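You operate a simulated robot arm through the tools that you are given. There is no shell and no other tool. Be economical: measure what you need, move in short steps, check, and stop when the job is done.

The job below is to be done with a simulated two-armed robot. You get a single attempt, and the scene is never put back.

Task
Take the yellow towel from the sorting shelf and hang it over the black rail.

Only the result counts: the job must be done as asked and must still hold three seconds after the hand-in. Knocking over, shifting, dropping, spilling or breaking anything else fails it. Flat cloth is picked up by pressing the open fingertips on it (5 to 10 N) and closing them slowly along it; thin cloth reads only 2 to 8 mm in the jaws.

Robot
Two 7-joint arms with two-finger parallel grippers on one trunk, on a base that drives. Base frame: it is fixed to the floor where the robot stands at the start and does not move with it; the origin is under the middle of the robot, x ahead of it, y to its left, z up. Lengths are in mm, angles in rad, forces in N, time in s.
The left shoulder is at the start at [70, 163, 1070], the right one opposite. Payload 3.43 kg a hand.
The TCP of each hand is the grasp point between the finger pads, 34 mm short of the fingertips. In the tool frame z runs along the fingers and y along their closing line. Largest opening 128 mm; finger width 24, thickness 12; the body of the gripper, 48 by 130 mm, starts 96 mm behind the TCP.
Orientation is that of the tool frame in the base frame, as a unit quaternion [x, y, z, w]. With the fingers straight down and closing along the base's y, the tool's x points along the base's -x, its y along +y and its z along -z.

Tools
- The arms move only by the tool apply_moves. It takes "left_deltas", "right_deltas" or both (then of equal length, played together; a hand with none holds still); each is text: rows parted by semicolons, each of 7 numbers parted by spaces: the turn, a rotation vector about the tool's x, y, z in rad, then the shift along the tool's x, y, z in mm, then the finger opening in mm, from 0 to 128. In form: rx ry rz tx ty tz grip; .... A call has 1 to 20 rows; each row shifts and turns the commanded pose from where the row before left it, along the tool's axes as they then stand. Rows are played at 5 a second. More than 50 mm and 0.15 rad between two rows, or a gripper value outside its range, and nothing of the call is played. Where a pose cannot be reached the arm comes as near as it can. A force on the tool above 40 N (or 10 N above the force at the start of the call, whichever is more), or a blocked arm, ends the call early, and 0.2 s more pass. Each finger travels about 153 mm/s and halts on what it meets, pressing with about 21 N; the grip force reading is that of the motor and also rises with nothing between the fingers. The clock runs only during rows and for 0.2 s after the last one: add rows that do not move to give the fingers time. The reply holds the time, the measured pose of the TCP, the force on the tool along the base axes, the opening and the grip force, in the units named above and with some noise, with the torque about the TCP (base axes, N m) and any sound that the robot's microphone picked up.
- Cameras (640 x 400 px; columns grow to the right, rows downward): "scene" is now at [125.7, 34.4, 1300.6]; the picture's right is [0.34, -0.94, 0.00], its down [-0.54, -0.20, -0.82] and it looks along [0.77, 0.28, -0.57] (base axes); focal length 268 px, centre (320, 200). "left" rides on the left gripper at [76, 11, -160] in its tool frame; the picture's right is [-0.15, 0.99, 0.00], its down [-0.88, -0.13, -0.46] and it looks along [-0.45, -0.07, 0.89] (tool axes); focal length 234 px, centre (320, 200). "right" rides on the right gripper at [76, -11, -160] in its tool frame; the picture's right is [0.15, 0.99, 0.00], its down [-0.88, 0.13, -0.46] and it looks along [-0.45, 0.07, 0.89] (tool axes); focal length 234 px, centre (320, 200). There is no depth. A picture from a camera that has moved, and an enlarged one, comes with that camera's place and axes in the base frame and with its lens. The place of the scene camera against the robot may be out by one fixed shift of up to 12 mm in any direction.
- grab_frame(camera): a new picture of that camera. It takes no simulated time.
- lift_body(by): slides the trunk up (or, below 0, down) by that many mm; the arms and the scene camera ride with it, the base frame stays. It gives what a move gives, with no picture.
- base_move(legs): drives the robot by 1 to 6 legs, each [ahead, left, turn to the left] in mm, mm and rad, along the robot's own axes; the way and the turn of a leg run together, so that a leg with both is an arc; at most 1500 mm and 3.142 rad a leg. The arms and the cameras ride along, it lands a little off, and it stops where it bumps. It gives what a move gives.
- head_to(pan, tilt): turns the head with the scene camera to pan (to the left, within 1.501 rad either way) and tilt (down, from -0.506 to 1.204), counted from straight ahead of the robot. It gives what a move gives.
- inspect(camera, box): a new picture of the part [left, top, right, bottom] of that camera's present view, enlarged. It takes no simulated time.
- sign_off(): hands the job in; it is judged then, once.

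Go step by step. Nothing tells you exact positions but the pictures and the camera data: compare them with the known pose of the tool, close in by small moves and look again before you grip or let go. The budget is 120 turns and 92 pictures, counting those below and the enlarged ones. Unless the task says otherwise, let go and move clear before handing in, and close with one line.

The tools are called by a JSON object that holds its "name" and its "arguments". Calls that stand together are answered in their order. apply_moves: Moves the arms, as the interface text tells. Its arguments: {"type":"object","properties":{"left_deltas":{"type":"string"},"right_deltas":{"type":"string"}},"required":[]} The other tools are called the same way: lift_body (by) slides the trunk up or down; base_move (legs) drives the base; head_to (pan, tilt) turns the head that bears the scene camera; grab_frame (camera) takes a picture; inspect (camera, box) takes an enlarged picture of a part of a camera's view; sign_off () hands the job in.

At the start:

```text
time: 0.0
left_eef_pos: [456.6, 474.4, 1025.8]
left_tool_rot: [0.0, 1.0, 0.0, 0.0]
left_wrist_force: [-1.1, 0.5, -0.8]
left_moment: [0.02, 0.02, -0.01]
left_gripper_width: 128.1
left_gripper_force: 0.0
right_eef_pos: [670.4, -19.4, 1047.0]
right_tool_rot: [0.001, 1.0, 0.0, 0.0]
right_wrist_force: [-0.3, 0.5, 0.2]
right_moment: [0.02, 0.02, 0.0]
right_gripper_width: 128.2
right_gripper_force: 0.1
trunk travel left (down, up): [-550.0, 390.0]
robot x, y, heading: [-0.1, 4.1, 0.003]
head pan, tilt: [0.353, 0.607]
```

scene: 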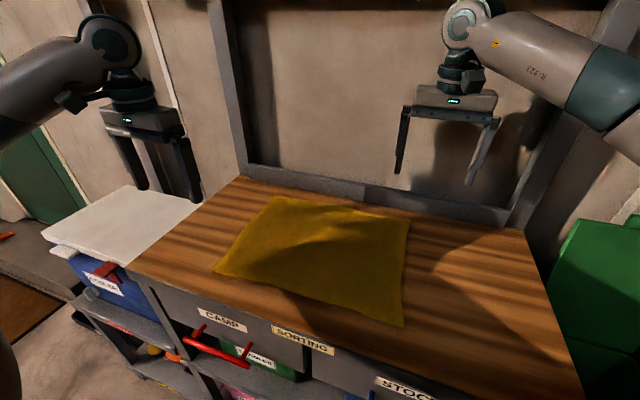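
right: 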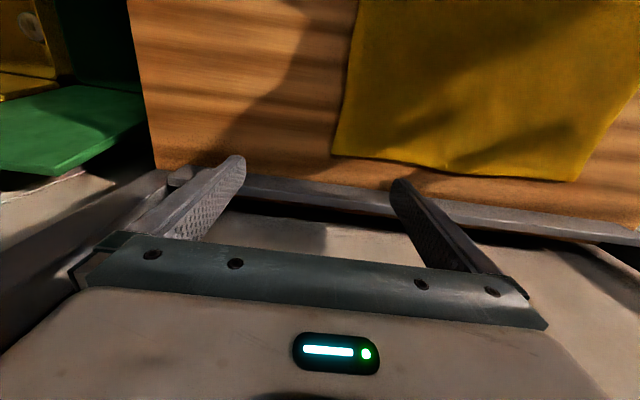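
left: 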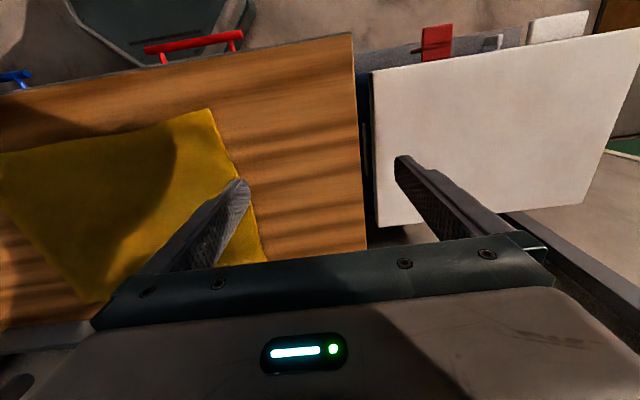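

The yellow towel lies flat on the wooden top labelled SORTING; the black rail is not in view yet. I look around with the head.

{"name": "head_to", "arguments": {"pan": 1.3, "tilt": 0.4}}

{"name": "grab_frame", "arguments": {"camera": "scene"}}

{"name": "head_to", "arguments": {"pan": -0.7, "tilt": 0.4}}

{"name": "grab_frame", "arguments": {"camera": "scene"}}

{"name": "head_to", "arguments": {"pan": 0.2, "tilt": 0.1}}

{"name": "grab_frame", "arguments": {"camera": "scene"}}

```text
time: 1.2
left_eef_pos: [456.3, 474.3, 1025.1]
left_tool_rot: [0.001, 1.0, 0.0, 0.0]
left_wrist_force: [0.9, 0.2, 0.5]
left_moment: [0.01, 0.01, 0.0]
left_gripper_width: 128.1
left_gripper_force: 0.0
right_eef_pos: [671.1, -20.6, 1047.9]
right_tool_rot: [-0.001, 1.0, 0.0, 0.001]
right_wrist_force: [-0.4, -0.7, -0.5]
right_moment: [-0.01, 0.01, 0.01]
right_gripper_width: 128.0
right_gripper_force: 0.1
trunk travel left (down, up): [-550.0, 390.0]
robot x, y, heading: [-1.8, 0.6, 0.0]
head pan, tilt: [1.3, 0.4]
```

```text
88 pictures are left
camera scene: at [67.8, 93.3, 1319.5], right [0.96, -0.27, 0.0], down [-0.1, -0.38, -0.92], along [0.25, 0.89, -0.39], focal length 268 px, centre (320, 200)
```

scene: 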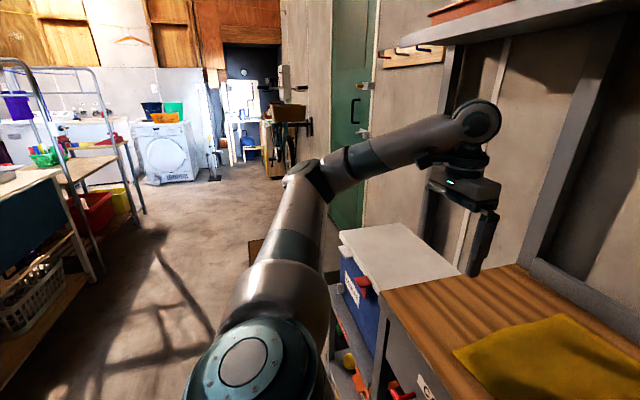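

```text
time: 3.2
left_eef_pos: [455.5, 474.3, 1025.3]
left_tool_rot: [0.0, 1.0, -0.001, 0.0]
left_wrist_force: [-0.3, 0.6, -0.4]
left_moment: [-0.01, 0.0, -0.04]
left_gripper_width: 128.1
left_gripper_force: 0.1
right_eef_pos: [669.4, -19.8, 1047.1]
right_tool_rot: [0.0, 1.0, 0.0, 0.0]
right_wrist_force: [0.6, -0.3, 0.6]
right_moment: [-0.02, -0.02, -0.02]
right_gripper_width: 128.1
right_gripper_force: 0.1
trunk travel left (down, up): [-550.0, 390.0]
robot x, y, heading: [-3.1, -0.2, -0.004]
head pan, tilt: [-0.7, 0.4]
```

```text
87 pictures are left
camera scene: at [113.8, -55.6, 1319.5], right [-0.64, -0.77, 0.0], down [-0.3, 0.25, -0.92], along [0.7, -0.59, -0.39], focal length 268 px, centre (320, 200)
```

scene: 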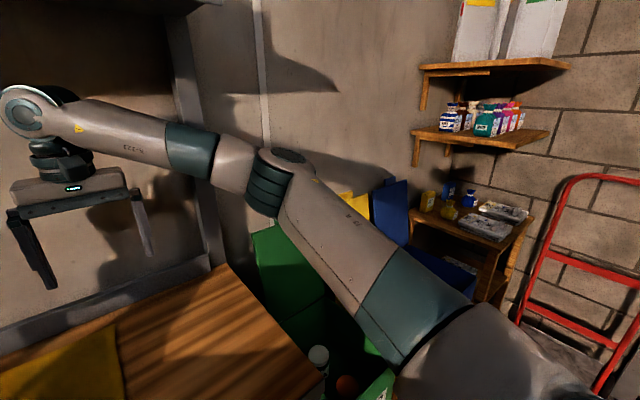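

```text
time: 4.4
left_eef_pos: [455.5, 474.9, 1026.4]
left_tool_rot: [0.0, 1.0, 0.0, 0.0]
left_wrist_force: [0.2, 0.5, -0.5]
left_moment: [0.01, 0.02, -0.01]
left_gripper_width: 128.0
left_gripper_force: 0.1
right_eef_pos: [670.7, -19.8, 1047.9]
right_tool_rot: [0.0, 1.0, 0.0, 0.0]
right_wrist_force: [-0.2, 0.1, -0.1]
right_moment: [-0.01, 0.0, 0.02]
right_gripper_width: 128.4
right_gripper_force: 0.0
trunk travel left (down, up): [-550.0, 390.0]
robot x, y, heading: [-2.7, 2.7, -0.0]
head pan, tilt: [0.201, 0.099]
```

```text
86 pictures are left
camera scene: at [133.1, 22.3, 1347.4], right [0.2, -0.98, 0.0], down [-0.1, -0.02, -0.99], along [0.98, 0.2, -0.1], focal length 268 px, centre (320, 200)
```

scene: 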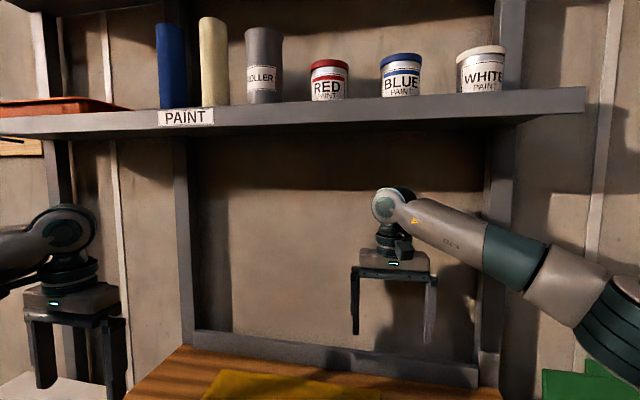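

No rail ahead. I look at the far left and far right before turning the robot.

{"name": "head_to", "arguments": {"pan": 1.5, "tilt": 0.3}}

{"name": "inspect", "arguments": {"camera": "scene", "box": [0, 0, 640, 400]}}

{"name": "head_to", "arguments": {"pan": -1.5, "tilt": 0.3}}

{"name": "grab_frame", "arguments": {"camera": "scene"}}

```text
time: 5.8
left_eef_pos: [455.1, 474.2, 1025.0]
left_tool_rot: [0.0, 1.0, 0.0, 0.0]
left_wrist_force: [-0.1, -0.3, -0.1]
left_moment: [0.02, 0.01, -0.02]
left_gripper_width: 127.8
left_gripper_force: 0.0
right_eef_pos: [670.2, -20.0, 1047.0]
right_tool_rot: [0.0, 1.0, 0.001, 0.0]
right_wrist_force: [-0.3, 0.0, 0.1]
right_moment: [-0.01, 0.0, 0.01]
right_gripper_width: 127.8
right_gripper_force: 0.1
trunk travel left (down, up): [-550.0, 390.0]
robot x, y, heading: [2.2, -0.3, -0.001]
head pan, tilt: [1.499, 0.3]
```

```text
1.00 times, centred on (320, 200) of scene
camera zoom: at [49.7, 97.2, 1328.8], right [1.0, -0.07, 0.0], down [-0.02, -0.29, -0.96], along [0.07, 0.95, -0.3], focal length 268 px, centre (320, 200)
```

zoom: 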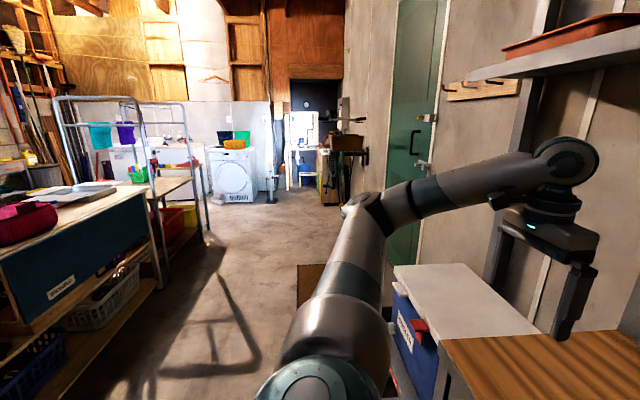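

```text
time: 8.4
left_eef_pos: [454.4, 475.2, 1025.7]
left_tool_rot: [0.0, 1.0, 0.0, 0.0]
left_wrist_force: [-0.1, 0.5, -0.3]
left_moment: [0.01, -0.01, 0.0]
left_gripper_width: 127.7
left_gripper_force: 0.1
right_eef_pos: [670.1, -20.4, 1047.1]
right_tool_rot: [-0.001, 1.0, 0.0, 0.0]
right_wrist_force: [-0.2, -0.7, 0.2]
right_moment: [-0.02, -0.01, -0.03]
right_gripper_width: 128.3
right_gripper_force: 0.0
trunk travel left (down, up): [-550.0, 390.0]
robot x, y, heading: [-0.1, 3.0, 0.002]
head pan, tilt: [-1.499, 0.3]
```

```text
84 pictures are left
camera scene: at [49.6, -89.1, 1328.8], right [-1.0, -0.07, 0.0], down [-0.02, 0.29, -0.96], along [0.07, -0.95, -0.3], focal length 268 px, centre (320, 200)
```

scene: 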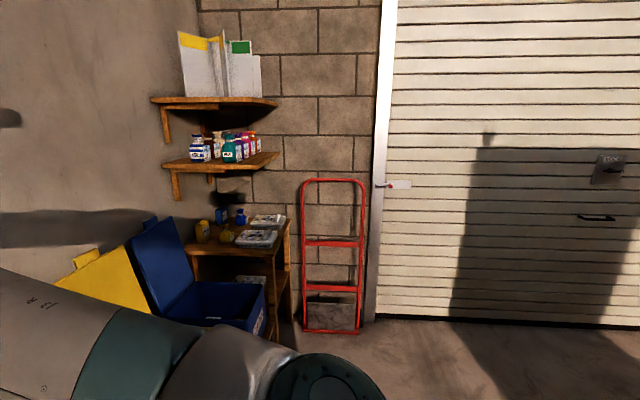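

Nothing on the right. I zoom on the far end at left, where something dark sticks out near the doorway.

{"name": "head_to", "arguments": {"pan": 1.5, "tilt": 0.2}}

{"name": "inspect", "arguments": {"camera": "scene", "box": [200, 60, 400, 185]}}

{"name": "inspect", "arguments": {"camera": "scene", "box": [0, 50, 240, 200]}}

```text
time: 11.0
left_eef_pos: [456.5, 474.5, 1025.0]
left_tool_rot: [0.0, 1.0, -0.001, 0.0]
left_wrist_force: [-0.5, -0.2, -1.2]
left_moment: [-0.01, 0.01, 0.0]
left_gripper_width: 127.9
left_gripper_force: 0.2
right_eef_pos: [669.8, -19.8, 1048.3]
right_tool_rot: [0.001, 1.0, 0.001, 0.001]
right_wrist_force: [0.2, -0.1, 0.5]
right_moment: [0.02, -0.03, -0.01]
right_gripper_width: 127.9
right_gripper_force: 0.1
trunk travel left (down, up): [-550.0, 390.0]
robot x, y, heading: [1.2, 1.9, -0.001]
head pan, tilt: [1.499, 0.201]
```

```text
3.20 times, centred on (300, 122) of scene
camera zoom: at [49.6, 97.0, 1338.1], right [1.0, -0.07, 0.0], down [-0.01, -0.2, -0.98], along [0.07, 0.98, -0.2], focal length 859 px, centre (384, 448)
```

zoom: 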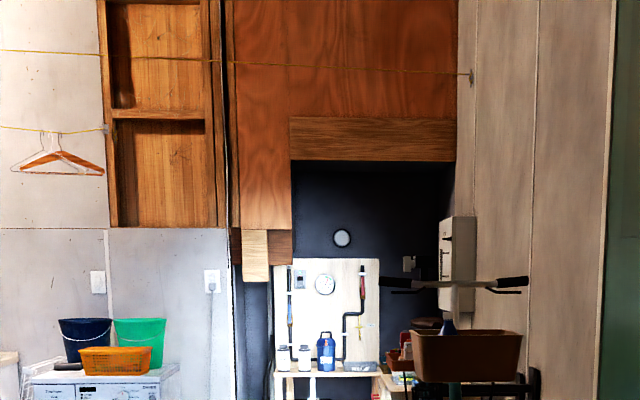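

```text
2.67 times, centred on (120, 125) of scene
camera zoom: at [49.6, 97.0, 1338.1], right [1.0, -0.07, 0.0], down [-0.01, -0.2, -0.98], along [0.07, 0.98, -0.2], focal length 716 px, centre (853, 400)
```

zoom: 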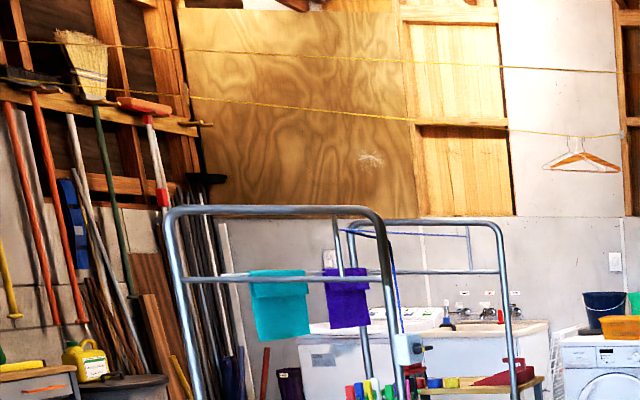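

No black rail yet (only grey drying racks and a bicycle). I back off a bit and turn to see behind me.

{"name": "base_move", "arguments": {"legs": [[-250, 0, 0], [0, 0, 1.2]]}}

{"name": "grab_frame", "arguments": {"camera": "scene"}}

```text
time: 15.8
left_eef_pos: [-531.0, 596.5, 1024.6]
left_tool_rot: [-0.568, 0.823, -0.001, 0.0]
left_wrist_force: [-0.4, 0.4, 0.5]
left_moment: [0.0, 0.01, 0.01]
left_gripper_width: 127.9
left_gripper_force: 0.1
right_eef_pos: [8.1, 618.8, 1047.1]
right_tool_rot: [-0.567, 0.823, 0.0, 0.0]
right_wrist_force: [0.3, -0.3, 0.7]
right_moment: [-0.03, -0.02, 0.02]
right_gripper_width: 128.0
right_gripper_force: 0.0
trunk travel left (down, up): [-550.0, 390.0]
robot x, y, heading: [-253.6, -3.8, 1.2]
head pan, tilt: [1.499, 0.201]
```

```text
81 pictures are left
camera scene: at [-323.8, 90.4, 1338.1], right [0.42, 0.91, 0.0], down [0.18, -0.08, -0.98], along [-0.89, 0.41, -0.2], focal length 268 px, centre (320, 200)
```

scene: 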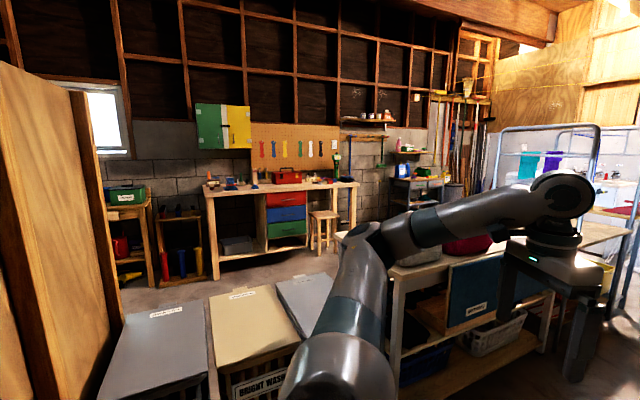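

I keep scanning: more behind, and the left bench hidden by the arm.

{"name": "head_to", "arguments": {"pan": 0.5, "tilt": 0.35}}

{"name": "grab_frame", "arguments": {"camera": "scene"}}

{"name": "base_move", "arguments": {"legs": [[0, 0, 1.2]]}}

{"name": "head_to", "arguments": {"pan": 1.2, "tilt": 0.35}}

{"name": "grab_frame", "arguments": {"camera": "scene"}}

```text
time: 17.1
left_eef_pos: [-530.4, 594.6, 1024.6]
left_tool_rot: [-0.567, 0.824, 0.0, 0.0]
left_wrist_force: [-0.2, -0.2, -0.8]
left_moment: [0.01, 0.03, -0.02]
left_gripper_width: 127.8
left_gripper_force: 0.0
right_eef_pos: [8.5, 619.7, 1047.4]
right_tool_rot: [-0.568, 0.823, 0.0, -0.001]
right_wrist_force: [0.1, -0.4, -0.5]
right_moment: [0.01, -0.01, 0.0]
right_gripper_width: 127.9
right_gripper_force: 0.0
trunk travel left (down, up): [-550.0, 390.0]
robot x, y, heading: [-252.8, 0.8, 1.203]
head pan, tilt: [0.499, 0.351]
```

```text
80 pictures are left
camera scene: at [-251.7, 143.3, 1324.1], right [0.99, 0.13, 0.0], down [0.05, -0.34, -0.94], along [-0.13, 0.93, -0.34], focal length 268 px, centre (320, 200)
```

scene: 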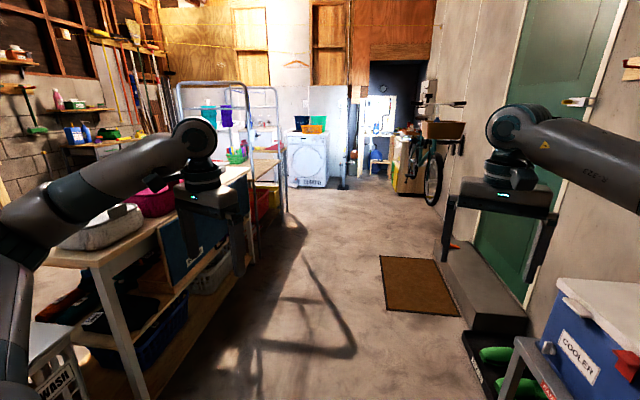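

```text
time: 20.5
left_eef_pos: [-907.4, -34.1, 1025.4]
left_tool_rot: [0.93, -0.368, 0.0, 0.0]
left_wrist_force: [0.3, 0.4, 0.2]
left_moment: [0.01, -0.01, 0.01]
left_gripper_width: 128.0
left_gripper_force: 0.1
right_eef_pos: [-725.3, 472.3, 1046.6]
right_tool_rot: [0.93, -0.368, 0.0, 0.0]
right_wrist_force: [-0.2, -0.3, 0.6]
right_moment: [0.01, -0.01, 0.02]
right_gripper_width: 128.2
right_gripper_force: 0.1
trunk travel left (down, up): [-550.0, 390.0]
robot x, y, heading: [-246.9, 0.6, 2.384]
head pan, tilt: [0.499, 0.351]
```

```text
time: 21.5
left_eef_pos: [-906.2, -34.6, 1025.3]
left_tool_rot: [0.93, -0.368, 0.0, -0.001]
left_wrist_force: [-0.8, -0.3, -0.2]
left_moment: [0.02, 0.01, -0.01]
left_gripper_width: 128.1
left_gripper_force: 0.1
right_eef_pos: [-725.3, 472.8, 1047.3]
right_tool_rot: [0.93, -0.368, 0.0, 0.0]
right_wrist_force: [-0.3, -0.8, -0.2]
right_moment: [-0.01, 0.02, 0.04]
right_gripper_width: 128.1
right_gripper_force: 0.0
trunk travel left (down, up): [-550.0, 390.0]
robot x, y, heading: [-247.7, -0.6, 2.383]
head pan, tilt: [1.201, 0.351]
```

```text
79 pictures are left
camera scene: at [-377.8, -2.0, 1324.1], right [-0.43, 0.9, 0.0], down [0.31, 0.15, -0.94], along [-0.85, -0.41, -0.34], focal length 268 px, centre (320, 200)
```

scene: 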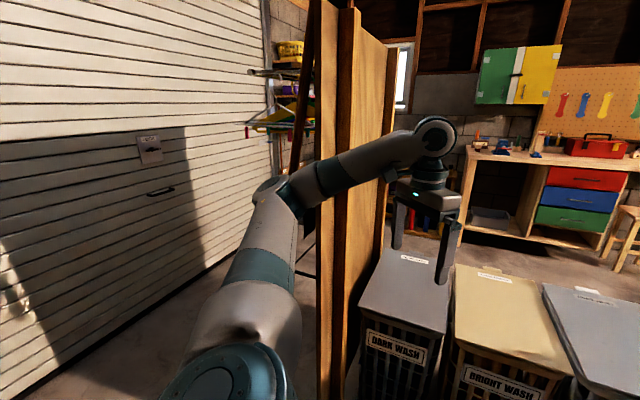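

Left of the wooden partition there is a rack with rods. I zoom in on it.

{"name": "inspect", "arguments": {"camera": "scene", "box": [230, 20, 350, 150]}}

{"name": "head_to", "arguments": {"pan": 0.4, "tilt": 0.3}}

{"name": "grab_frame", "arguments": {"camera": "scene"}}

{"name": "head_to", "arguments": {"pan": -0.4, "tilt": 0.3}}

{"name": "grab_frame", "arguments": {"camera": "scene"}}

```text
3.08 times, centred on (290, 85) of scene
camera zoom: at [-377.8, -2.0, 1324.1], right [-0.43, 0.9, 0.0], down [0.31, 0.15, -0.94], along [-0.85, -0.41, -0.34], focal length 826 px, centre (412, 554)
```

zoom: 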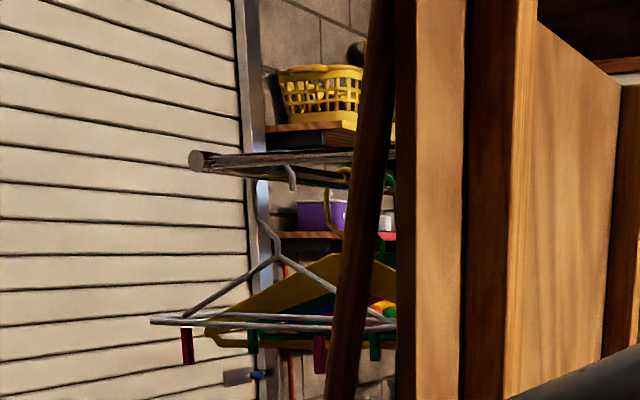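

```text
time: 22.7
left_eef_pos: [-906.4, -34.7, 1026.0]
left_tool_rot: [0.93, -0.368, 0.0, -0.001]
left_wrist_force: [-0.6, 0.8, 0.1]
left_moment: [0.03, 0.0, -0.01]
left_gripper_width: 128.0
left_gripper_force: 0.0
right_eef_pos: [-724.4, 472.5, 1046.2]
right_tool_rot: [0.93, -0.368, -0.001, 0.0]
right_wrist_force: [0.3, -0.4, -0.7]
right_moment: [-0.02, -0.02, 0.02]
right_gripper_width: 128.1
right_gripper_force: 0.1
trunk travel left (down, up): [-550.0, 390.0]
robot x, y, heading: [-246.5, 2.6, 2.389]
head pan, tilt: [0.4, 0.3]
```

```text
77 pictures are left
camera scene: at [-381.4, 70.5, 1328.8], right [0.35, 0.94, 0.0], down [0.28, -0.1, -0.96], along [-0.9, 0.33, -0.3], focal length 268 px, centre (320, 200)
```

scene: 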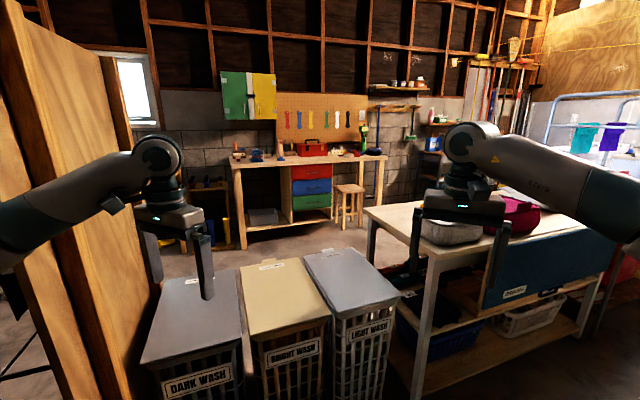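

```text
time: 23.8
left_eef_pos: [-906.1, -34.4, 1025.1]
left_tool_rot: [0.93, -0.368, 0.0, -0.001]
left_wrist_force: [0.2, -0.3, 1.0]
left_moment: [0.0, -0.01, -0.03]
left_gripper_width: 127.8
left_gripper_force: 0.1
right_eef_pos: [-723.8, 474.2, 1046.7]
right_tool_rot: [0.93, -0.368, 0.0, -0.001]
right_wrist_force: [0.2, -0.8, 0.5]
right_moment: [0.02, 0.02, -0.01]
right_gripper_width: 127.8
right_gripper_force: 0.1
trunk travel left (down, up): [-550.0, 390.0]
robot x, y, heading: [-248.4, 1.0, 2.381]
head pan, tilt: [-0.4, 0.3]
```

```text
76 pictures are left
camera scene: at [-331.7, 123.6, 1328.8], right [0.91, 0.41, 0.0], down [0.12, -0.27, -0.96], along [-0.39, 0.87, -0.3], focal length 268 px, centre (320, 200)
```

scene: 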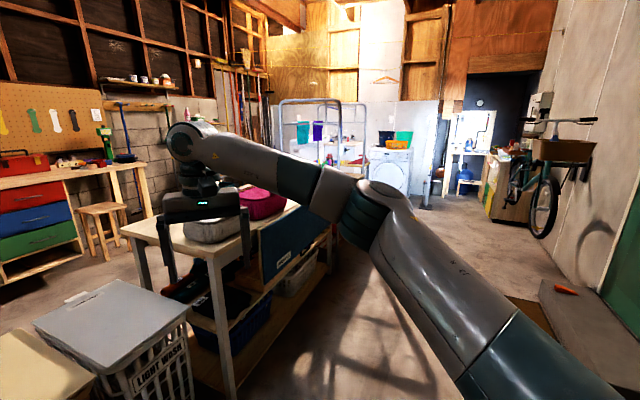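

There is a dark rod with hangers behind the partition, towards the rolling door. I turn and drive sideways to see behind the partition.

{"name": "base_move", "arguments": {"legs": [[0, 0, 0.76], [0, 500, 0]]}}

{"name": "head_to", "arguments": {"pan": 0.2, "tilt": 0.25}}

{"name": "grab_frame", "arguments": {"camera": "scene"}}

```text
time: 27.9
left_eef_pos: [-698.4, -775.6, 1030.8]
left_tool_rot: [1.0, -0.003, -0.002, 0.002]
left_wrist_force: [0.4, -0.2, 0.0]
left_moment: [-0.03, -0.06, 0.02]
left_gripper_width: 128.3
left_gripper_force: 0.1
right_eef_pos: [-914.1, -263.6, 1050.2]
right_tool_rot: [1.0, -0.019, 0.001, -0.006]
right_wrist_force: [0.7, 0.1, 0.0]
right_moment: [0.0, -0.02, 0.0]
right_gripper_width: 128.0
right_gripper_force: 0.0
trunk travel left (down, up): [-550.0, 390.0]
robot x, y, heading: [-249.8, -304.6, 3.136]
head pan, tilt: [-0.4, 0.3]
stopped in leg 2: the force on the tool passed its limit (the readings are from after the stop); the commanded pose is now the measured one
```

```text
time: 28.9
left_eef_pos: [-698.4, -774.1, 1031.2]
left_tool_rot: [1.0, -0.002, -0.004, 0.004]
left_wrist_force: [-0.4, -0.1, -0.4]
left_moment: [-0.02, 0.01, -0.02]
left_gripper_width: 127.8
left_gripper_force: 0.1
right_eef_pos: [-915.2, -265.7, 1049.2]
right_tool_rot: [1.0, -0.018, 0.0, -0.004]
right_wrist_force: [-0.9, 9.9, -2.1]
right_moment: [-1.17, -0.1, -0.3]
right_gripper_width: 128.1
right_gripper_force: 0.0
trunk travel left (down, up): [-550.0, 390.0]
robot x, y, heading: [-247.5, -305.3, 3.142]
head pan, tilt: [0.201, 0.25]
```

```text
75 pictures are left
camera scene: at [-388.1, -313.7, 1334.4], right [-0.2, 0.98, 0.0], down [0.24, 0.04, -0.97], along [-0.95, -0.19, -0.24], focal length 268 px, centre (320, 200)
```

scene: 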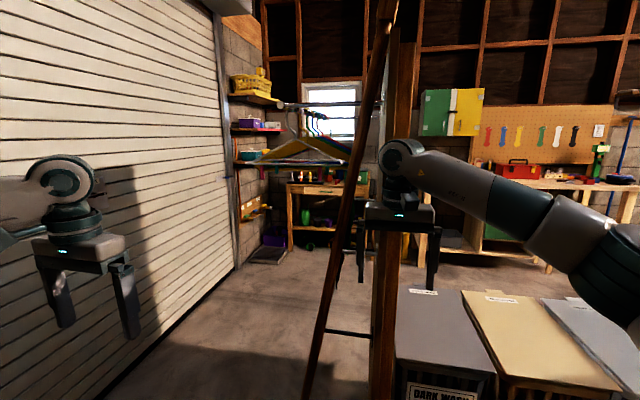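

The right hand touched the partition/post. I back off to the right and zoom on the rod.

{"name": "base_move", "arguments": {"legs": [[0, -80, 0], [200, 0, 0]]}}

{"name": "inspect", "arguments": {"camera": "scene", "box": [220, 60, 400, 200]}}

{"name": "grab_frame", "arguments": {"camera": "scene"}}

```text
time: 29.6
left_eef_pos: [-699.9, -772.8, 1028.6]
left_tool_rot: [1.0, -0.003, -0.003, 0.001]
left_wrist_force: [-0.1, -0.7, -0.2]
left_moment: [-0.01, 0.01, -0.01]
left_gripper_width: 128.0
left_gripper_force: 0.0
right_eef_pos: [-914.3, -262.5, 1049.1]
right_tool_rot: [1.0, -0.018, -0.001, -0.006]
right_wrist_force: [0.9, -0.6, 0.3]
right_moment: [-0.05, 0.01, 0.01]
right_gripper_width: 127.9
right_gripper_force: 0.0
trunk travel left (down, up): [-550.0, 390.0]
robot x, y, heading: [-245.9, -302.0, 3.137]
head pan, tilt: [0.201, 0.25]
stopped in leg 1: the robot was blocked; the commanded pose is now the measured one
```

```text
2.86 times, centred on (310, 130) of scene
camera zoom: at [-389.5, -314.9, 1334.1], right [-0.19, 0.98, 0.0], down [0.24, 0.05, -0.97], along [-0.95, -0.19, -0.24], focal length 767 px, centre (349, 400)
```

zoom: 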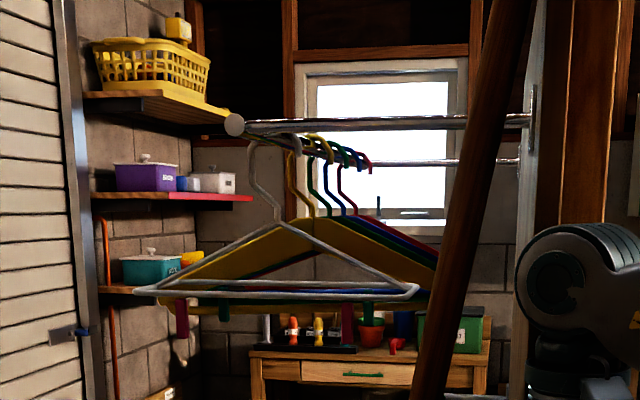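

```text
73 pictures are left
camera scene: at [-389.5, -314.9, 1334.1], right [-0.19, 0.98, 0.0], down [0.24, 0.05, -0.97], along [-0.95, -0.19, -0.24], focal length 268 px, centre (320, 200)
```

scene: 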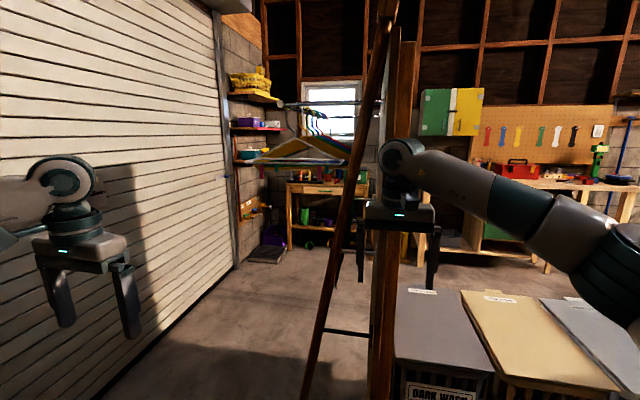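

The panel edge seems to sit between the right hand's fingers, so I back straight out.

{"name": "base_move", "arguments": {"legs": [[-120, 0, 0]]}}

{"name": "grab_frame", "arguments": {"camera": "right"}}

{"name": "head_to", "arguments": {"pan": 0.0, "tilt": 0.5}}

{"name": "grab_frame", "arguments": {"camera": "scene"}}

```text
time: 30.8
left_eef_pos: [-584.0, -775.8, 1025.8]
left_tool_rot: [1.0, -0.002, 0.0, 0.0]
left_wrist_force: [-0.9, 0.0, -0.4]
left_moment: [0.01, 0.02, 0.01]
left_gripper_width: 127.8
left_gripper_force: 0.1
right_eef_pos: [-800.9, -266.2, 1046.3]
right_tool_rot: [1.0, -0.017, 0.003, -0.007]
right_wrist_force: [0.0, 0.4, -0.2]
right_moment: [-0.01, -0.02, -0.02]
right_gripper_width: 127.9
right_gripper_force: 0.1
trunk travel left (down, up): [-550.0, 390.0]
robot x, y, heading: [-125.7, -303.7, 3.137]
head pan, tilt: [0.201, 0.25]
```

```text
72 pictures are left
camera right: at [-726.2, -259.3, 1206.2], right [0.11, -0.99, -0.01], down [-0.89, -0.11, 0.45], along [-0.45, -0.04, -0.89], focal length 234 px, centre (320, 200)
```

right: 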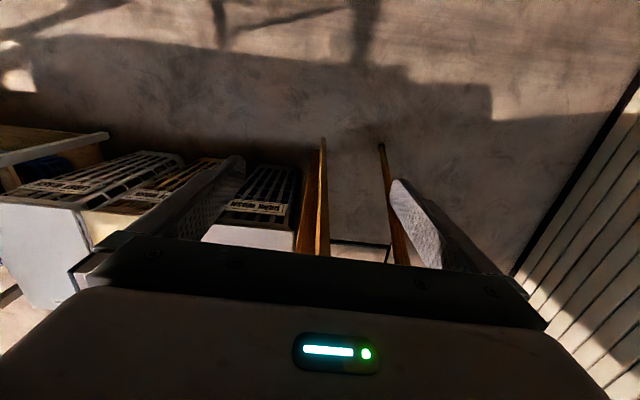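

```text
time: 31.6
left_eef_pos: [-584.9, -775.8, 1024.4]
left_tool_rot: [1.0, -0.002, 0.0, 0.0]
left_wrist_force: [-1.0, 0.2, -0.2]
left_moment: [0.03, 0.0, 0.0]
left_gripper_width: 127.9
left_gripper_force: 0.1
right_eef_pos: [-802.1, -265.8, 1046.0]
right_tool_rot: [1.0, -0.017, 0.003, -0.007]
right_wrist_force: [0.0, -0.6, -0.3]
right_moment: [0.02, 0.01, 0.0]
right_gripper_width: 128.0
right_gripper_force: 0.1
trunk travel left (down, up): [-550.0, 390.0]
robot x, y, heading: [-126.2, -303.7, 3.134]
head pan, tilt: [0.0, 0.499]
```

```text
71 pictures are left
camera scene: at [-275.9, -299.0, 1310.4], right [0.0, 1.0, 0.0], down [0.48, 0.0, -0.88], along [-0.88, 0.0, -0.48], focal length 268 px, centre (320, 200)
```

scene: 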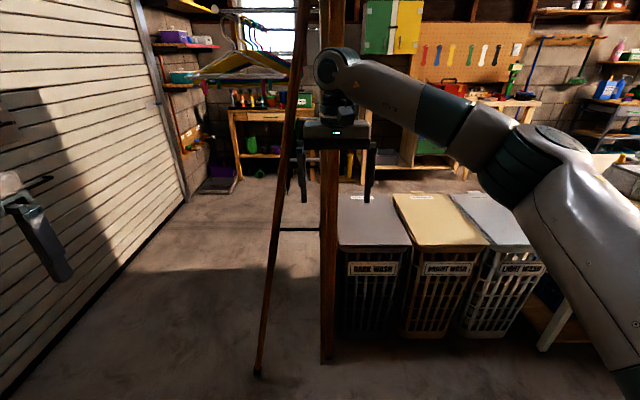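

A wooden A-frame stands beyond the panel. I back off a little more and move left to see its other side.

{"name": "base_move", "arguments": {"legs": [[-100, 0, 0], [0, 450, 0]]}}

{"name": "head_to", "arguments": {"pan": -0.3, "tilt": 0.35}}

{"name": "grab_frame", "arguments": {"camera": "scene"}}

```text
time: 35.0
left_eef_pos: [-481.7, -1226.6, 1026.1]
left_tool_rot: [1.0, 0.0, 0.0, 0.0]
left_wrist_force: [-0.3, 0.8, -0.7]
left_moment: [-0.01, 0.0, 0.04]
left_gripper_width: 128.1
left_gripper_force: 0.0
right_eef_pos: [-700.5, -718.4, 1046.3]
right_tool_rot: [1.0, -0.015, 0.003, -0.006]
right_wrist_force: [0.3, 0.5, -0.3]
right_moment: [0.0, 0.05, 0.02]
right_gripper_width: 127.9
right_gripper_force: 0.2
trunk travel left (down, up): [-550.0, 390.0]
robot x, y, heading: [-28.2, -749.4, -3.142]
head pan, tilt: [0.0, 0.499]
```

```text
time: 35.8
left_eef_pos: [-482.2, -1226.1, 1025.7]
left_tool_rot: [1.0, 0.0, 0.0, 0.001]
left_wrist_force: [0.8, 0.1, 0.8]
left_moment: [-0.04, 0.02, 0.0]
left_gripper_width: 127.9
left_gripper_force: 0.1
right_eef_pos: [-700.9, -717.0, 1046.4]
right_tool_rot: [1.0, -0.016, 0.001, -0.006]
right_wrist_force: [-0.2, -0.2, 0.2]
right_moment: [0.03, 0.04, 0.0]
right_gripper_width: 128.0
right_gripper_force: 0.1
trunk travel left (down, up): [-550.0, 390.0]
robot x, y, heading: [-25.7, -747.1, -3.135]
head pan, tilt: [-0.3, 0.351]
```

```text
70 pictures are left
camera scene: at [-173.3, -720.4, 1324.0], right [0.29, 0.96, 0.0], down [0.33, -0.1, -0.94], along [-0.9, 0.28, -0.34], focal length 268 px, centre (320, 200)
```

scene: 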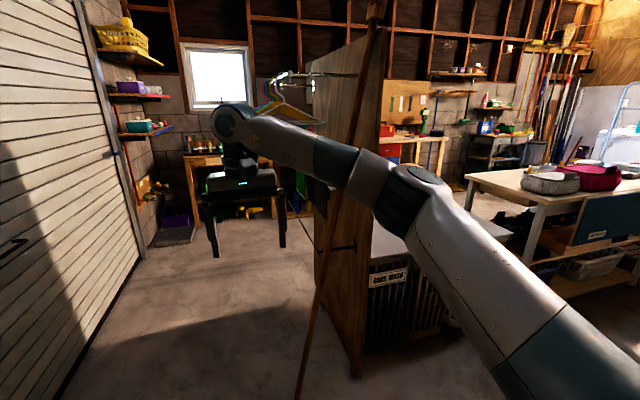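

I zoom in on the panel side and the stick with its dark bar.

{"name": "inspect", "arguments": {"camera": "scene", "box": [220, 40, 420, 260]}}

```text
1.82 times, centred on (320, 150) of scene
camera zoom: at [-173.3, -720.4, 1324.0], right [0.29, 0.96, 0.0], down [0.33, -0.1, -0.94], along [-0.9, 0.28, -0.34], focal length 488 px, centre (320, 291)
```

zoom: 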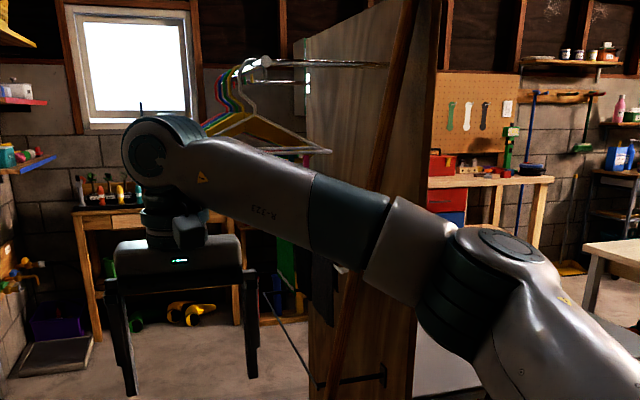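

The arm hides the lower part of the panel. I lower the right arm to clear the view.

{"name": "apply_moves", "arguments": {"right_deltas": "0 0 0 0 0 50 128;0 0 0 0 0 50 128;0 0 0 0 0 50 128;0 0 0 0 0 50 128;0 0 0 0 0 50 128;0 0 0 0 0 50 128;0 0 0 50 0 0 128;0 0 0 50 0 0 128;0 0 0 50 0 0 128"}}

{"name": "grab_frame", "arguments": {"camera": "scene"}}

```text
time: 37.8
left_eef_pos: [-482.0, -1226.5, 1027.1]
left_tool_rot: [1.0, 0.0, -0.001, 0.001]
left_wrist_force: [0.0, 0.2, 0.0]
left_moment: [0.0, -0.02, 0.01]
left_gripper_width: 128.3
left_gripper_force: 0.0
right_eef_pos: [-549.4, -718.9, 745.9]
right_tool_rot: [1.0, -0.015, 0.001, -0.006]
right_wrist_force: [0.3, -0.3, -0.7]
right_moment: [-0.03, 0.02, -0.01]
right_gripper_width: 127.9
right_gripper_force: 0.0
trunk travel left (down, up): [-550.0, 390.0]
robot x, y, heading: [-23.6, -751.5, -3.143]
head pan, tilt: [-0.3, 0.351]
```

```text
68 pictures are left
camera scene: at [-172.4, -720.3, 1324.2], right [0.3, 0.96, 0.0], down [0.33, -0.1, -0.94], along [-0.9, 0.28, -0.34], focal length 268 px, centre (320, 200)
```

scene: 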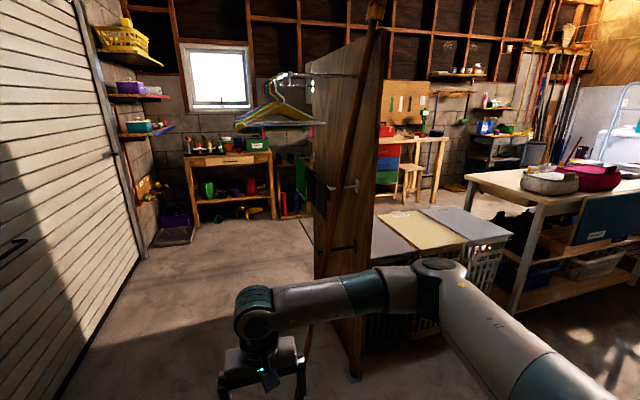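

{"name": "inspect", "arguments": {"camera": "scene", "box": [280, 60, 400, 270]}}

{"name": "inspect", "arguments": {"camera": "scene", "box": [295, 140, 385, 200]}}

```text
1.90 times, centred on (340, 165) of scene
camera zoom: at [-172.4, -720.3, 1324.2], right [0.3, 0.96, 0.0], down [0.33, -0.1, -0.94], along [-0.9, 0.28, -0.34], focal length 511 px, centre (282, 267)
```

zoom: 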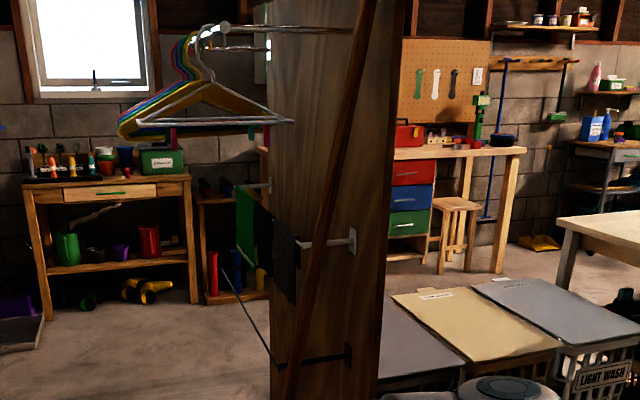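

```text
6.67 times, centred on (340, 170) of scene
camera zoom: at [-172.4, -720.3, 1324.2], right [0.3, 0.96, 0.0], down [0.33, -0.1, -0.94], along [-0.9, 0.28, -0.34], focal length 1789 px, centre (187, 400)
```

zoom: 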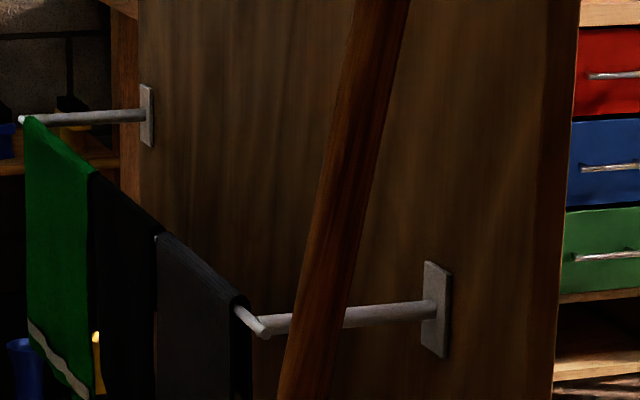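

Found it: on the panel's far side, below a grey rail full of towels, runs an empty black rail (x about -1115 to -1775, y about -440, z about 735), with a leaning stick at its near end. I plan to hold the towel by one long edge with both hands, slip its lower hem behind the rail and fold it forward. First I go back to the table.

{"name": "apply_moves", "arguments": {"right_deltas": "0 0 0 0 0 -50 128;0 0 0 0 0 -50 128;0 0 0 0 0 -50 128;0 0 0 0 0 -50 128;0 0 0 0 0 -50 128;0 0 0 0 0 -50 128"}}

{"name": "base_move", "arguments": {"legs": [[0, -750, 0], [225, 0, 0], [0, 0, -1.57], [0, 0, -1.57]]}}

{"name": "head_to", "arguments": {"pan": 0.2, "tilt": 0.6}}

{"name": "grab_frame", "arguments": {"camera": "scene"}}

```text
time: 39.2
left_eef_pos: [-481.7, -1226.6, 1024.9]
left_tool_rot: [1.0, 0.001, -0.001, -0.001]
left_wrist_force: [0.1, -0.6, 0.4]
left_moment: [-0.01, 0.06, 0.02]
left_gripper_width: 128.1
left_gripper_force: 0.1
right_eef_pos: [-548.1, -722.8, 1049.5]
right_tool_rot: [1.0, -0.014, 0.002, -0.007]
right_wrist_force: [0.6, 0.1, 0.5]
right_moment: [0.02, 0.01, 0.02]
right_gripper_width: 128.1
right_gripper_force: 0.2
trunk travel left (down, up): [-550.0, 390.0]
robot x, y, heading: [-26.9, -754.3, -3.138]
head pan, tilt: [-0.3, 0.351]
```

```text
time: 52.2
left_eef_pos: [206.5, 461.9, 1025.1]
left_tool_rot: [0.003, 1.0, 0.001, 0.0]
left_wrist_force: [-0.6, -1.0, -0.2]
left_moment: [0.02, 0.0, -0.03]
left_gripper_width: 128.1
left_gripper_force: 0.1
right_eef_pos: [271.2, -41.4, 1048.8]
right_tool_rot: [0.018, 1.0, -0.006, -0.001]
right_wrist_force: [-1.0, -0.1, 0.1]
right_moment: [-0.01, -0.04, 0.01]
right_gripper_width: 127.9
right_gripper_force: 0.0
trunk travel left (down, up): [-550.0, 390.0]
robot x, y, heading: [-254.3, -12.5, -0.001]
head pan, tilt: [-0.3, 0.351]
```

```text
time: 53.2
left_eef_pos: [205.6, 463.2, 1025.9]
left_tool_rot: [0.003, 1.0, -0.001, 0.0]
left_wrist_force: [0.1, -0.6, 0.2]
left_moment: [0.03, -0.01, 0.04]
left_gripper_width: 128.0
left_gripper_force: 0.1
right_eef_pos: [270.0, -41.3, 1047.9]
right_tool_rot: [0.018, 1.0, -0.006, -0.002]
right_wrist_force: [0.4, -0.2, -1.0]
right_moment: [0.05, 0.01, -0.02]
right_gripper_width: 127.8
right_gripper_force: 0.0
trunk travel left (down, up): [-550.0, 390.0]
robot x, y, heading: [-252.9, -11.0, -0.006]
head pan, tilt: [0.201, 0.6]
```

```text
65 pictures are left
camera scene: at [-122.2, 10.7, 1301.3], right [0.19, -0.98, 0.0], down [-0.55, -0.11, -0.83], along [0.81, 0.16, -0.56], focal length 268 px, centre (320, 200)
```

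scene: 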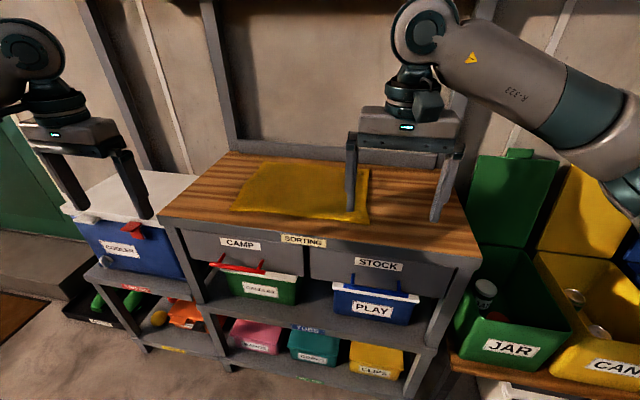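

The table is unchanged. I drive in so the towel (centre about y=190) is straight ahead, then look from the wrist cameras.

{"name": "base_move", "arguments": {"legs": [[0, 195, 0], [230, 0, 0]]}}

{"name": "head_to", "arguments": {"pan": 0.0, "tilt": 0.8}}

{"name": "grab_frame", "arguments": {"camera": "scene"}}

{"name": "grab_frame", "arguments": {"camera": "right"}}

{"name": "grab_frame", "arguments": {"camera": "left"}}

```text
time: 56.1
left_eef_pos: [436.6, 655.0, 1025.4]
left_tool_rot: [0.002, 1.0, -0.001, 0.0]
left_wrist_force: [0.3, -0.2, -0.4]
left_moment: [-0.01, -0.01, -0.03]
left_gripper_width: 128.2
left_gripper_force: 0.0
right_eef_pos: [501.0, 150.8, 1048.9]
right_tool_rot: [0.018, 1.0, -0.006, -0.003]
right_wrist_force: [0.3, 0.9, -0.2]
right_moment: [-0.02, 0.01, 0.0]
right_gripper_width: 128.2
right_gripper_force: 0.0
trunk travel left (down, up): [-550.0, 390.0]
robot x, y, heading: [-20.7, 184.1, -0.005]
head pan, tilt: [0.201, 0.6]
```

```text
time: 56.8
left_eef_pos: [435.1, 655.1, 1026.1]
left_tool_rot: [0.001, 1.0, 0.0, 0.001]
left_wrist_force: [0.1, -0.2, 0.2]
left_moment: [-0.01, -0.03, 0.02]
left_gripper_width: 128.1
left_gripper_force: 0.1
right_eef_pos: [499.6, 151.3, 1047.9]
right_tool_rot: [0.018, 1.0, -0.006, -0.002]
right_wrist_force: [-0.9, -0.2, 0.0]
right_moment: [-0.02, 0.0, 0.0]
right_gripper_width: 127.9
right_gripper_force: 0.0
trunk travel left (down, up): [-550.0, 390.0]
robot x, y, heading: [-23.5, 184.4, -0.002]
head pan, tilt: [0.0, 0.799]
```

```text
64 pictures are left
camera scene: at [101.6, 185.7, 1284.5], right [0.0, -1.0, 0.0], down [-0.72, 0.0, -0.7], along [0.7, 0.0, -0.72], focal length 268 px, centre (320, 200)
```

scene: 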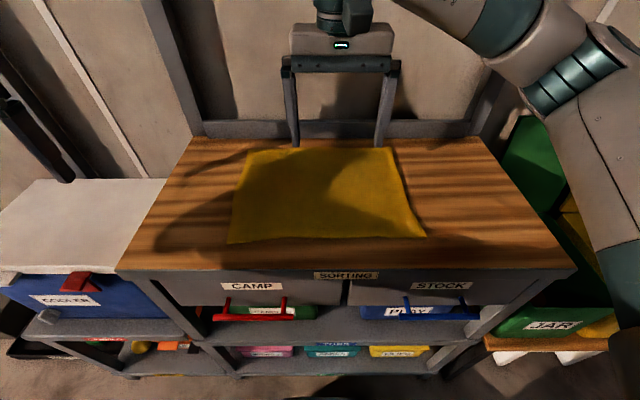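

```text
63 pictures are left
camera right: at [424.1, 145.2, 1208.0], right [-0.11, 0.99, -0.01], down [0.89, 0.11, 0.45], along [0.45, 0.04, -0.89], focal length 234 px, centre (320, 200)
```

right: 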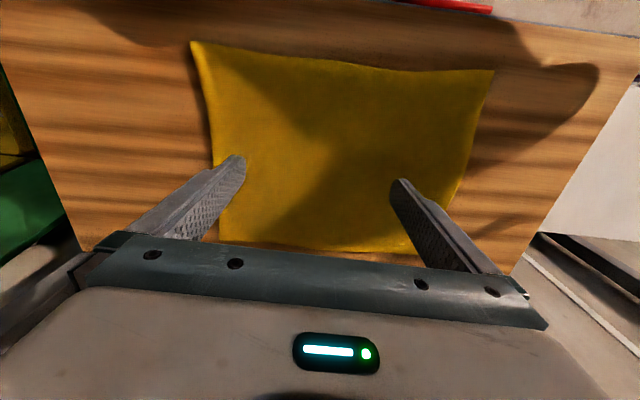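

```text
62 pictures are left
camera left: at [359.7, 665.5, 1186.0], right [0.15, 0.99, 0.0], down [0.88, -0.13, 0.46], along [0.45, -0.07, -0.89], focal length 234 px, centre (320, 200)
```

left: 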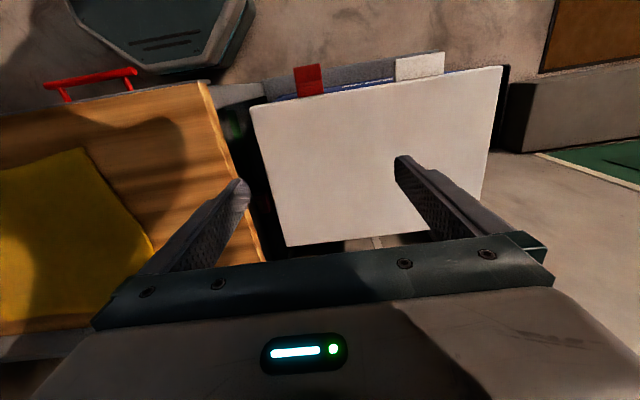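

Triangulating scene and wrist pictures, the top lies nearer z≈875; the towel spans about x 390–692, y -14–350. I bring both hands above the near edge corners.

{"name": "apply_moves", "arguments": {"left_deltas": "0 0 0 3 -43 0 128;0 0 0 3 -43 0 128;0 0 0 3 -43 0 128;0 0 0 3 -43 0 128;0 0 0 3 -42 10 110;0 0 0 3 -42 15 90;0 0 0 3 -42 20 70;0 0 0 3 -42 20 56;0 0 0 0 0 0 56", "right_deltas": "0 0 0 11 -17 0 128;0 0 0 11 -17 0 128;0 0 0 11 -17 0 128;0 0 0 11 -16 0 128;0 0 -0.018 11 -16 20 110;0 0 -0.018 11 -16 20 90;0 0 0 11 -16 24 70;0 0 0 11 -16 24 56;0 0 0 0 0 0 56"}}

{"name": "grab_frame", "arguments": {"camera": "right"}}

{"name": "grab_frame", "arguments": {"camera": "left"}}

{"name": "grab_frame", "arguments": {"camera": "scene"}}

```text
time: 58.8
left_eef_pos: [410.4, 316.4, 959.8]
left_tool_rot: [0.002, 1.0, 0.001, 0.002]
left_wrist_force: [0.4, 0.1, 0.2]
left_moment: [-0.05, -0.04, 0.02]
left_gripper_width: 56.3
left_gripper_force: 0.1
right_eef_pos: [409.0, 23.4, 962.5]
right_tool_rot: [0.0, 1.0, -0.008, -0.001]
right_wrist_force: [1.2, 1.2, 0.8]
right_moment: [-0.08, 0.01, 0.03]
right_gripper_width: 56.3
right_gripper_force: 0.0
trunk travel left (down, up): [-550.0, 390.0]
robot x, y, heading: [-19.2, 181.0, -0.008]
head pan, tilt: [0.0, 0.799]
```

```text
61 pictures are left
camera right: at [333.3, 14.4, 1122.0], right [-0.15, 0.99, -0.01], down [0.88, 0.14, 0.45], along [0.45, 0.06, -0.89], focal length 234 px, centre (320, 200)
```

right: 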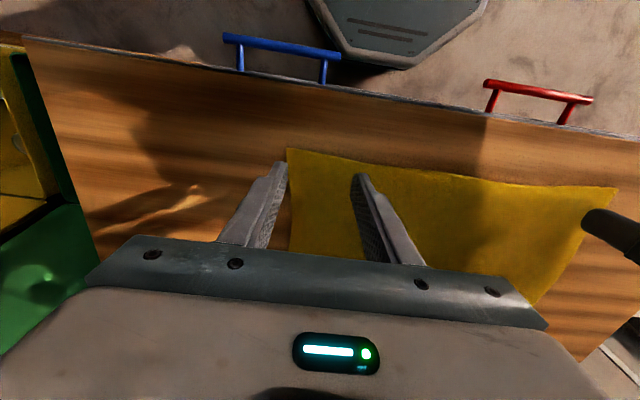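

```text
60 pictures are left
camera left: at [334.1, 327.0, 1120.8], right [0.15, 0.99, 0.0], down [0.88, -0.13, 0.46], along [0.45, -0.07, -0.89], focal length 234 px, centre (320, 200)
```

left: 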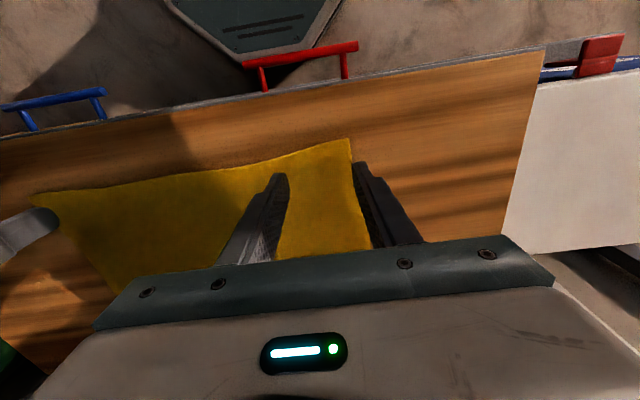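

```text
59 pictures are left
camera scene: at [101.3, 187.3, 1284.5], right [0.0, -1.0, 0.0], down [-0.72, 0.0, -0.7], along [0.7, 0.0, -0.72], focal length 268 px, centre (320, 200)
```

scene: 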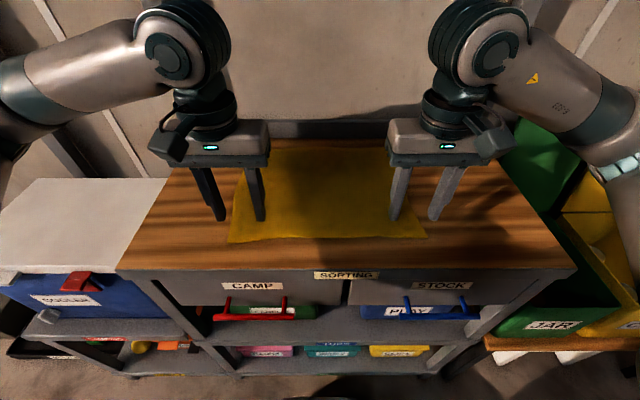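

Both corners are just inside the outer fingers. I shift slightly inward and descend near the cloth.

{"name": "apply_moves", "arguments": {"left_deltas": "0 0 0 -8 -12 0 56;0 0 0 0 0 20 56;0 0 0 0 0 18 56;0 0 0 0 0 0 56", "right_deltas": "0 0 0 -14 12 0 56;0 0 0 0 0 20 56;0 0 0 0 0 20 56;0 0 0 0 0 0 56"}}

{"name": "grab_frame", "arguments": {"camera": "left"}}

{"name": "grab_frame", "arguments": {"camera": "right"}}

```text
time: 59.8
left_eef_pos: [418.4, 303.5, 922.6]
left_tool_rot: [0.003, 1.0, 0.0, 0.0]
left_wrist_force: [0.6, 0.6, 0.0]
left_moment: [-0.02, -0.01, -0.02]
left_gripper_width: 56.1
left_gripper_force: 0.1
right_eef_pos: [423.6, 32.6, 921.8]
right_tool_rot: [-0.001, 1.0, -0.006, -0.002]
right_wrist_force: [-0.7, -0.6, 0.4]
right_moment: [-0.01, 0.01, 0.01]
right_gripper_width: 56.1
right_gripper_force: 0.0
trunk travel left (down, up): [-550.0, 390.0]
robot x, y, heading: [-20.4, 183.1, -0.004]
head pan, tilt: [0.0, 0.799]
```

```text
58 pictures are left
camera left: at [342.3, 313.9, 1082.9], right [0.15, 0.99, 0.0], down [0.88, -0.13, 0.46], along [0.45, -0.07, -0.89], focal length 234 px, centre (320, 200)
```

left: 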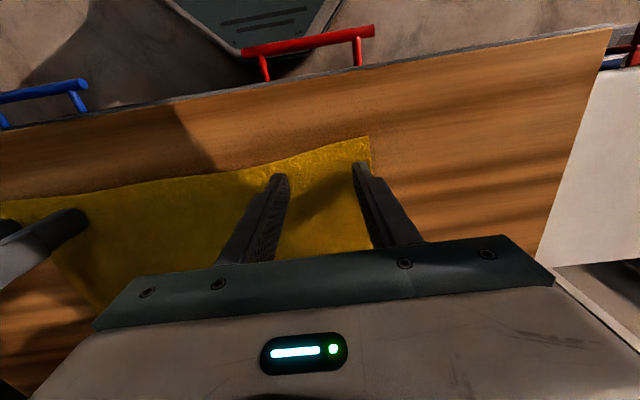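

```text
57 pictures are left
camera right: at [347.3, 24.4, 1081.4], right [-0.15, 0.99, -0.01], down [0.88, 0.14, 0.45], along [0.45, 0.06, -0.89], focal length 234 px, centre (320, 200)
```

right: 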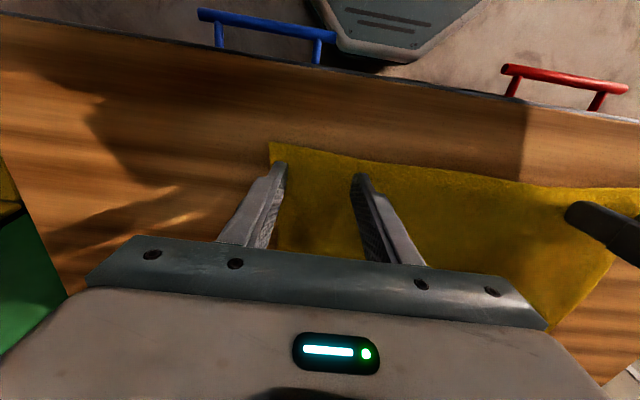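

Both grips are over the cloth just inside the corners. I descend in small steps feeling for contact.

{"name": "apply_moves", "arguments": {"left_deltas": "0 0 0 0 0 4 56;0 0 0 0 0 4 56;0 0 0 0 0 4 56", "right_deltas": "0 0 0 0 0 4 56;0 0 0 0 0 4 56;0 0 0 0 0 4 56"}}

```text
time: 60.6
left_eef_pos: [417.0, 302.7, 917.4]
left_tool_rot: [0.002, 1.0, -0.001, 0.007]
left_wrist_force: [-1.1, 3.3, 17.9]
left_moment: [0.22, 0.03, 0.03]
left_gripper_width: 56.5
left_gripper_force: 0.1
right_eef_pos: [423.5, 32.9, 917.5]
right_tool_rot: [0.001, 1.0, -0.004, 0.005]
right_wrist_force: [-2.0, -3.1, 19.6]
right_moment: [0.2, 0.09, 0.08]
right_gripper_width: 55.9
right_gripper_force: 0.1
trunk travel left (down, up): [-550.0, 390.0]
robot x, y, heading: [-23.0, 184.3, -0.008]
head pan, tilt: [0.0, 0.799]
stopped in row 3 (right hand): the force on the tool passed its limit (the readings are from after the stop); the commanded pose is now the measured one
```

Contact at TCP z≈917 (surface about 883). I ease off to 5–10 N.

{"name": "apply_moves", "arguments": {"left_deltas": "0 0 0 0 0 -2 56;0 0 0 0 0 0 56", "right_deltas": "0 0 0 0 0 -2 56;0 0 0 0 0 0 56"}}

```text
time: 61.2
left_eef_pos: [419.0, 302.3, 917.8]
left_tool_rot: [0.002, 1.0, -0.001, 0.005]
left_wrist_force: [-2.0, 2.1, 11.0]
left_moment: [0.15, 0.07, 0.02]
left_gripper_width: 55.8
left_gripper_force: 0.1
right_eef_pos: [424.2, 33.7, 917.6]
right_tool_rot: [0.001, 1.0, -0.005, 0.003]
right_wrist_force: [-2.9, -2.7, 17.8]
right_moment: [0.24, 0.13, 0.12]
right_gripper_width: 55.9
right_gripper_force: 0.0
trunk travel left (down, up): [-550.0, 390.0]
robot x, y, heading: [-23.2, 181.4, -0.004]
head pan, tilt: [0.0, 0.799]
```

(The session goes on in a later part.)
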